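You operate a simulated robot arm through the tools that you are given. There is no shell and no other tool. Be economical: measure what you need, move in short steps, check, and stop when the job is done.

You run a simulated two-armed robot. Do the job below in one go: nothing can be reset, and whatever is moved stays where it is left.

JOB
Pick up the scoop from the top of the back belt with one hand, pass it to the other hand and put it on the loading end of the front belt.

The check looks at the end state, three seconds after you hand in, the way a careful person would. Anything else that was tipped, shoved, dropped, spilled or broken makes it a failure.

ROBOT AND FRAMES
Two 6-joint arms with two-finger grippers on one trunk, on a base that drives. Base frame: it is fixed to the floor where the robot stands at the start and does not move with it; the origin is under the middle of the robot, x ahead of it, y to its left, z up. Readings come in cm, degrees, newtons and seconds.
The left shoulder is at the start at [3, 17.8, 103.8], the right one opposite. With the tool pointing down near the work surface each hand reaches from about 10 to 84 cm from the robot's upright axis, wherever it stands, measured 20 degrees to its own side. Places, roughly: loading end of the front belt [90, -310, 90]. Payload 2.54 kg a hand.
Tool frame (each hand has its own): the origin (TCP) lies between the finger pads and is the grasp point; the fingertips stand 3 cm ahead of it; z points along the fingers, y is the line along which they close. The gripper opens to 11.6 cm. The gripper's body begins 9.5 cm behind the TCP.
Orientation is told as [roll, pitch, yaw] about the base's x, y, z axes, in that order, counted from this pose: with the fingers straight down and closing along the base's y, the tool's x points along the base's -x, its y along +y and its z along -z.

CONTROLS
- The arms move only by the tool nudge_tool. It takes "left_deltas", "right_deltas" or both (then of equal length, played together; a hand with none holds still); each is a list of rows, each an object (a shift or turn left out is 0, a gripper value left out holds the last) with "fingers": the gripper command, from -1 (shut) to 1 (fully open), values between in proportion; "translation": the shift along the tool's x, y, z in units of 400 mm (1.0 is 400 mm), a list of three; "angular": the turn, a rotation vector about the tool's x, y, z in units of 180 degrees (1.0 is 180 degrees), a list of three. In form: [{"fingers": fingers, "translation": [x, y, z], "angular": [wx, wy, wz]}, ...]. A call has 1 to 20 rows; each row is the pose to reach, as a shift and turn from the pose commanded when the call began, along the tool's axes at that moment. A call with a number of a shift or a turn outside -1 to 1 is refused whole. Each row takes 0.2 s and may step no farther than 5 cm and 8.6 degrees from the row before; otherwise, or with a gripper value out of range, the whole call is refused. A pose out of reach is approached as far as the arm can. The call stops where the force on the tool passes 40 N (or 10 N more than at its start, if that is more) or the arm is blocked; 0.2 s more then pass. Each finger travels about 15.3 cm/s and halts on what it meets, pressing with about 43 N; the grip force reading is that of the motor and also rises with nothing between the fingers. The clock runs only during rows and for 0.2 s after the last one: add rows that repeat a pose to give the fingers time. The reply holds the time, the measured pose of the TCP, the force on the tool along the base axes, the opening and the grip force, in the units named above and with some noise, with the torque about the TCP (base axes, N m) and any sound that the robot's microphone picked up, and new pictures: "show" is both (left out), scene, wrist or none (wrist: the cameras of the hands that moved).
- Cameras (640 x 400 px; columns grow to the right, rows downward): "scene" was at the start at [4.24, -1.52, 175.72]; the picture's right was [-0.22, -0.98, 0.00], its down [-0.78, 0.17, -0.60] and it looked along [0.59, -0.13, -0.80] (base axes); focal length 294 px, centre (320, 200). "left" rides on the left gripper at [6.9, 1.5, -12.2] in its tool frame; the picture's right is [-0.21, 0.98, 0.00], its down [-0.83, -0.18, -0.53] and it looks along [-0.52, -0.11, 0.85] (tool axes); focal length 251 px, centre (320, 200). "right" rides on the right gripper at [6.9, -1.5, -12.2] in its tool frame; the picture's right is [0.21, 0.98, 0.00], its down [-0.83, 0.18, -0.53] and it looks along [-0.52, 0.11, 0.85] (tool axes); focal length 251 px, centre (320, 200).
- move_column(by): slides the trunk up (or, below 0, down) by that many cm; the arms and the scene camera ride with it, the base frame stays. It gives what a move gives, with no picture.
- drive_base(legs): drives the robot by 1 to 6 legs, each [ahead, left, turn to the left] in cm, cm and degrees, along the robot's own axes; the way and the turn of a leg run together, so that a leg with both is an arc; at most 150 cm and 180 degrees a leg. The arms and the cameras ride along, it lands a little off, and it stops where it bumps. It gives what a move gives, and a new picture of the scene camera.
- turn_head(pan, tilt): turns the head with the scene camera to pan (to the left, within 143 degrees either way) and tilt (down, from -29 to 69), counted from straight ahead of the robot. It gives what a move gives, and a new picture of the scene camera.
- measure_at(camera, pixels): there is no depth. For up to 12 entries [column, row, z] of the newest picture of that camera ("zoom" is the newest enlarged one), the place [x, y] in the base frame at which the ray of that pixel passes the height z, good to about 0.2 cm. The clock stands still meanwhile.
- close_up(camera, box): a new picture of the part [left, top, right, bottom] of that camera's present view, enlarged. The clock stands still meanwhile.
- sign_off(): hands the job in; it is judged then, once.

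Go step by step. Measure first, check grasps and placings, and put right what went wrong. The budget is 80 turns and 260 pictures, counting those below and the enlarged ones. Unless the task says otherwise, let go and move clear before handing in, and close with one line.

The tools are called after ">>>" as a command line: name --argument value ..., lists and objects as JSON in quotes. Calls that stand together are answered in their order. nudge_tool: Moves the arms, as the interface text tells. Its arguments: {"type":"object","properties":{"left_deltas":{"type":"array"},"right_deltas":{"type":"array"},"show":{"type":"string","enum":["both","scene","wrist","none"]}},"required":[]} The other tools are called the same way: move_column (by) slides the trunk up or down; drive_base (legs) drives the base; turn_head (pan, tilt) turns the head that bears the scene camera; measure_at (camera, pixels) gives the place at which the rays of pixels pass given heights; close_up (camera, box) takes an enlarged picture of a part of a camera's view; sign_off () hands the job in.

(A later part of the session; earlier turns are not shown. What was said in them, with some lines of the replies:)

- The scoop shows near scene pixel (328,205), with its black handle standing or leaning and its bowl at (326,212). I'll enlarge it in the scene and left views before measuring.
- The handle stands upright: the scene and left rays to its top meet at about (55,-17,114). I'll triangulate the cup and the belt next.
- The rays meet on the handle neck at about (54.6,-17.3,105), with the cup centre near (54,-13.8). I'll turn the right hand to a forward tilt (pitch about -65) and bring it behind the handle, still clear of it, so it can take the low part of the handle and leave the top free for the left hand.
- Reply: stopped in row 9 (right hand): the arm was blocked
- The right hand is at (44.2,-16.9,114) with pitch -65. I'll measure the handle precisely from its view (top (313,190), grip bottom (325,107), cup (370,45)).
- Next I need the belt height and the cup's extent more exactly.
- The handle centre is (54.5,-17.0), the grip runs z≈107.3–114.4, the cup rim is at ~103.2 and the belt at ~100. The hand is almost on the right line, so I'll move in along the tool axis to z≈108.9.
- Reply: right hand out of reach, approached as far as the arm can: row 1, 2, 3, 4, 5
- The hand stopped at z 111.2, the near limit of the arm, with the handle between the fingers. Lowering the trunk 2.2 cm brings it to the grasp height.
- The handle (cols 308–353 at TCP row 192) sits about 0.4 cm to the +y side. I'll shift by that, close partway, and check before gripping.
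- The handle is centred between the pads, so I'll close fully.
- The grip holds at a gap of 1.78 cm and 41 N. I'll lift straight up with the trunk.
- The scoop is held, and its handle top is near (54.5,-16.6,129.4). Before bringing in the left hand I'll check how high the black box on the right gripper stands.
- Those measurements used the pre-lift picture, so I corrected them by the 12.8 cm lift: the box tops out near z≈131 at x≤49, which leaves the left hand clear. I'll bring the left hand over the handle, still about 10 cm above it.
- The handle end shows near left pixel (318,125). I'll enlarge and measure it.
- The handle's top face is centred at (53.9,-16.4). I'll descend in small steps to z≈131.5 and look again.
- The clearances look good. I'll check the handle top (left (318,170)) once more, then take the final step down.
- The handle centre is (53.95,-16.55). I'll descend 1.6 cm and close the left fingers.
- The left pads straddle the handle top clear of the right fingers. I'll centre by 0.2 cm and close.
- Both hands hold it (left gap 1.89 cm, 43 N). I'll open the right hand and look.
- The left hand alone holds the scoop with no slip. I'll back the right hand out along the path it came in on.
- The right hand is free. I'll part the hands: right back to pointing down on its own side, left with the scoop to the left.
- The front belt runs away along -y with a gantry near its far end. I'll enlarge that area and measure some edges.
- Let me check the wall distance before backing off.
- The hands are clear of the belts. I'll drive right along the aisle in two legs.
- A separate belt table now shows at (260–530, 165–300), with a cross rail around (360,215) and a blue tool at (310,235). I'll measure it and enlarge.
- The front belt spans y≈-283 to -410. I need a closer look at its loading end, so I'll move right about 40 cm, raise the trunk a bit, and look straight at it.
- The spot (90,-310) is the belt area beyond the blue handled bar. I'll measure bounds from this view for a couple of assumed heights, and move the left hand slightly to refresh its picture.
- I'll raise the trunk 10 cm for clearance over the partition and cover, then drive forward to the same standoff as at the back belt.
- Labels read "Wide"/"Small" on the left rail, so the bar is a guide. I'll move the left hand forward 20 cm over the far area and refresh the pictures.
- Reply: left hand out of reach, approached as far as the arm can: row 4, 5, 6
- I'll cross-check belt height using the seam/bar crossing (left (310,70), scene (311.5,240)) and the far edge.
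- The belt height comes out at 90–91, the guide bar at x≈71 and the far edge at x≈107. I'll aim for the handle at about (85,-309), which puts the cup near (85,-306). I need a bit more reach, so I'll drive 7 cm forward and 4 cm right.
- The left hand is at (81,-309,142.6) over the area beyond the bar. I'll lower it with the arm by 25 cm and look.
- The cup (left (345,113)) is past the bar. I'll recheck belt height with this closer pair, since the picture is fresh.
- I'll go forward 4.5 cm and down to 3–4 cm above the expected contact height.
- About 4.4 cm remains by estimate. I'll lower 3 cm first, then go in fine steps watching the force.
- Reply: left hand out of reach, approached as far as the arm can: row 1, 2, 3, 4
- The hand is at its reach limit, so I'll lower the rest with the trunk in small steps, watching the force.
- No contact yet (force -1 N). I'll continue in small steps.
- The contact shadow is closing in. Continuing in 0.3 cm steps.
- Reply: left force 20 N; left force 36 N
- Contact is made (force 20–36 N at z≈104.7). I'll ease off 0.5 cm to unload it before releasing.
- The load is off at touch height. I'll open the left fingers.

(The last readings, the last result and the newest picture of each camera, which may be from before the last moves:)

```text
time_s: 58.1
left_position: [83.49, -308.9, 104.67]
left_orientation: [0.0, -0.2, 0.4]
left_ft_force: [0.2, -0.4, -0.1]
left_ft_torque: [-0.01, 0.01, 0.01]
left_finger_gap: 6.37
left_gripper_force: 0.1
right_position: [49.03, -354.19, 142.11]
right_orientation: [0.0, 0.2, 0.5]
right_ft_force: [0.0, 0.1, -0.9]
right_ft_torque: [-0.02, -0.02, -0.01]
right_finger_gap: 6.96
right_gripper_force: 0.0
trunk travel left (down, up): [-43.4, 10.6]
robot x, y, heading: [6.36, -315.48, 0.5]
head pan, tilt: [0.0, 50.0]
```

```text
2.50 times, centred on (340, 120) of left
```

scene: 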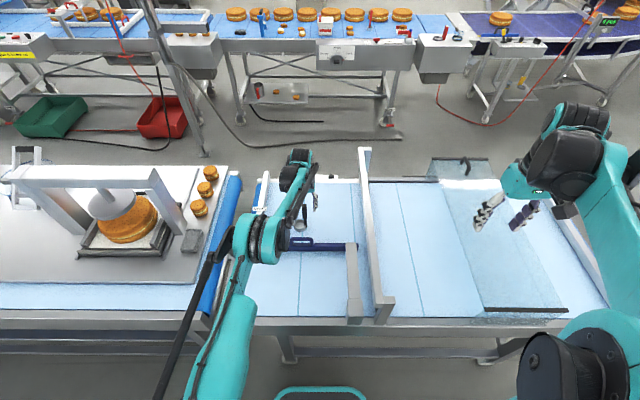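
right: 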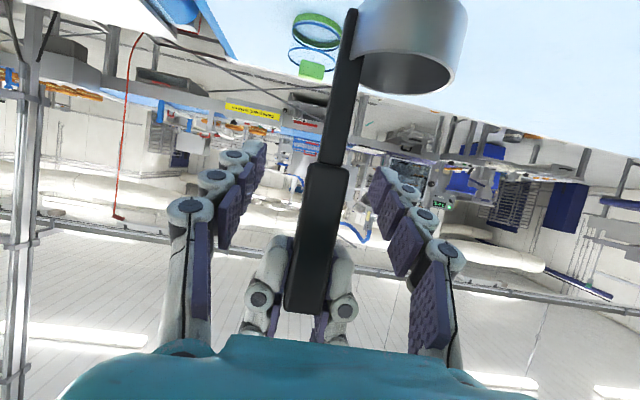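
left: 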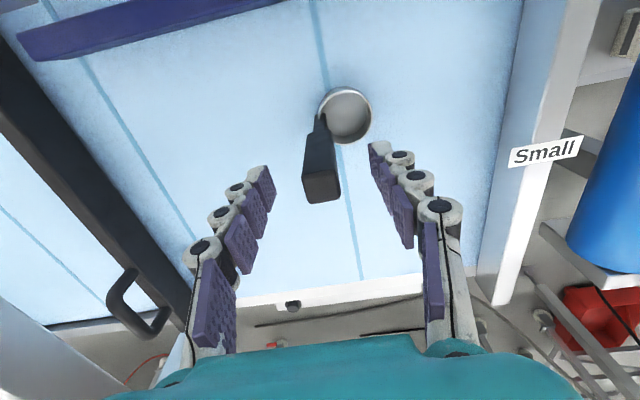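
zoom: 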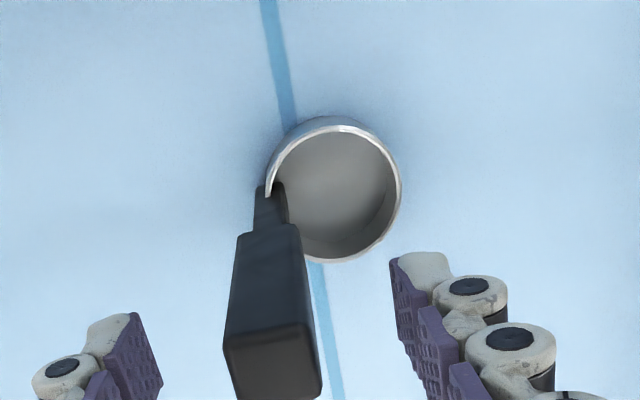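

The scoop stands on its own. I'll raise straight up with the trunk, and then look.

>>> move_column --by 10

>>> nudge_tool --left_deltas '[{"translation": [0.1, 0, -0.06]}, {"translation": [0.2, 0, -0.12]}, {"translation": [0.3, 0, -0.18]}, {"translation": [0.4, 0, -0.24]}, {"translation": [0.5, 0, -0.3]}]' --show "both"

>>> close_up --camera "scene" --box '[230, 130, 390, 290]'

```text
time_s: 59.5
left_position: [83.38, -308.85, 114.74]
left_orientation: [-0.1, 0.0, 0.4]
left_ft_force: [-0.5, 1.4, 0.5]
left_ft_torque: [-0.01, 0.04, -0.01]
left_finger_gap: 6.39
left_gripper_force: 0.0
right_position: [49.11, -354.19, 152.19]
right_orientation: [-0.1, 0.2, 0.4]
right_ft_force: [-0.1, 0.6, 0.0]
right_ft_torque: [0.01, 0.0, 0.02]
right_finger_gap: 6.95
right_gripper_force: 0.0
trunk travel left (down, up): [-53.4, 0.6]
robot x, y, heading: [6.69, -315.32, 0.3]
head pan, tilt: [0.0, 50.0]
```

```text
time_s: 60.6
left_position: [62.8, -309.03, 126.7]
left_orientation: [0.0, -0.1, 0.4]
left_ft_force: [0.2, -0.1, 1.0]
left_ft_torque: [-0.01, -0.01, 0.01]
left_finger_gap: 6.39
left_gripper_force: 0.1
right_position: [48.73, -354.24, 152.31]
right_orientation: [0.0, 0.1, 0.4]
right_ft_force: [-0.7, 0.5, 0.1]
right_ft_torque: [0.03, -0.05, 0.0]
right_finger_gap: 6.94
right_gripper_force: 0.0
trunk travel left (down, up): [-53.4, 0.6]
robot x, y, heading: [6.4, -315.47, 0.5]
head pan, tilt: [0.0, 50.0]
```

scene: 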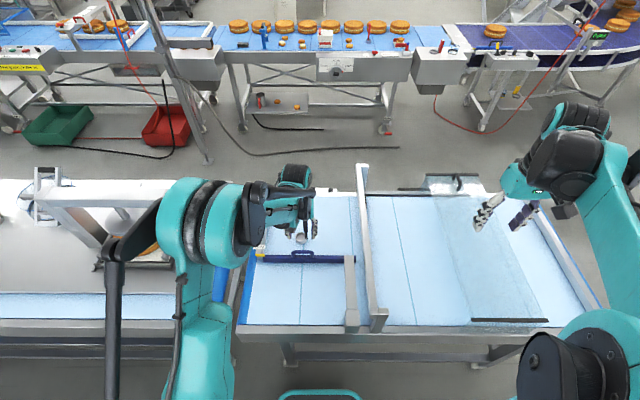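
left: 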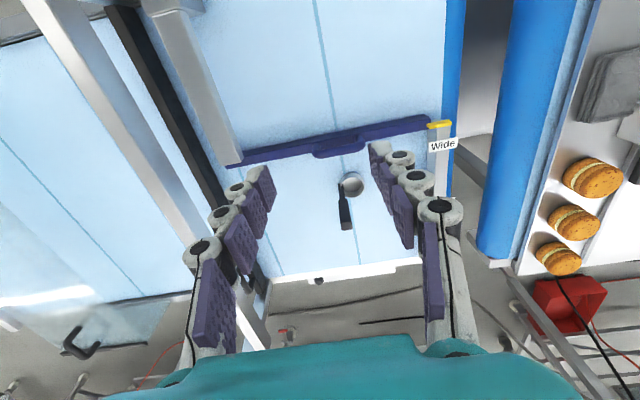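

```text
2.50 times, centred on (310, 210) of scene
```

zoom: 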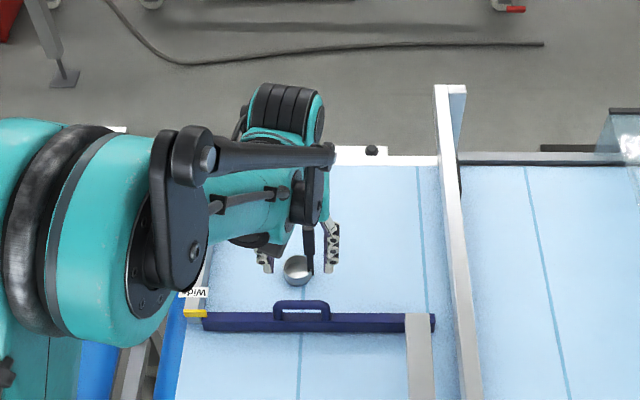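

The scoop stands upright on the belt beyond the bar. I'll drive back to be clear and take a last look.

>>> drive_base --legs '[[-40, 0, 0]]'

>>> close_up --camera "scene" --box '[220, 100, 420, 240]'

>>> close_up --camera "left" --box '[200, 150, 460, 400]'

```text
time_s: 63.1
left_position: [24.57, -309.65, 126.61]
left_orientation: [0.0, -0.1, 0.1]
left_ft_force: [0.2, 0.3, 0.3]
left_ft_torque: [-0.04, 0.0, 0.02]
left_finger_gap: 6.38
left_gripper_force: 0.1
right_position: [10.13, -354.73, 152.32]
right_orientation: [-0.1, 0.1, 0.0]
right_ft_force: [0.2, -0.1, 0.2]
right_ft_torque: [-0.02, 0.07, 0.03]
right_finger_gap: 6.95
right_gripper_force: 0.1
trunk travel left (down, up): [-53.4, 0.6]
robot x, y, heading: [-32.43, -315.56, 0.1]
head pan, tilt: [0.0, 50.0]
```

scene: 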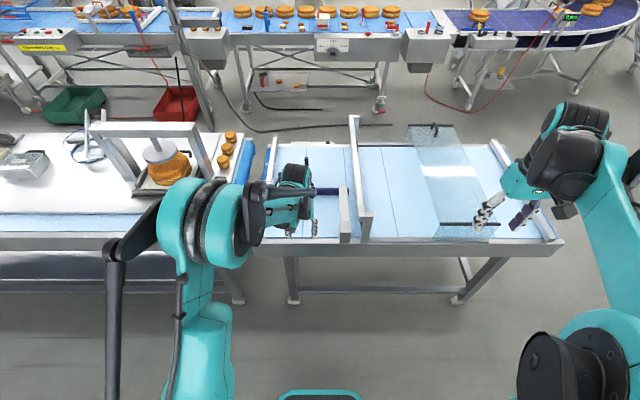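

```text
2.86 times, centred on (320, 170) of scene
```

zoom: 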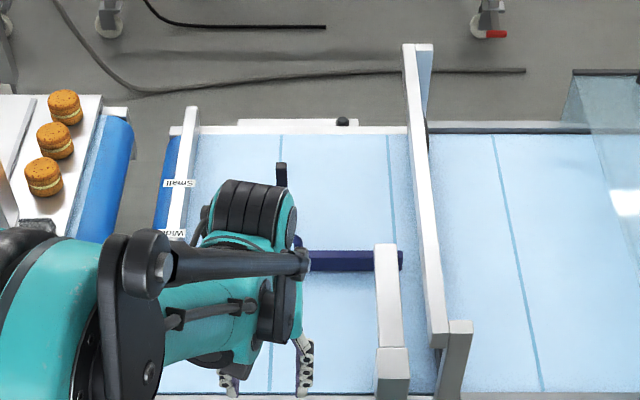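

```text
1.60 times, centred on (330, 275) of left
```

zoom: 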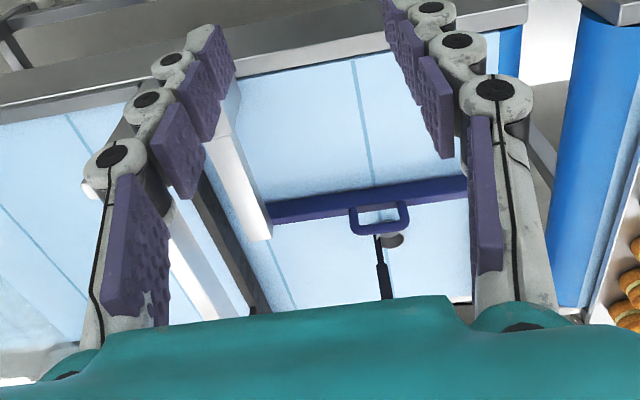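

The scoop still stands upright on the loading end (handle at scene zoom (282,175)). Nothing else has moved and both hands are clear, so I'm handing in.

>>> sign_off

```text
The job is handed in.
```

The right hand picked up the scoop from the back belt and passed it to the left, which set it down upright on the loading end of the front belt, at about (83, -307); nothing else was touched.
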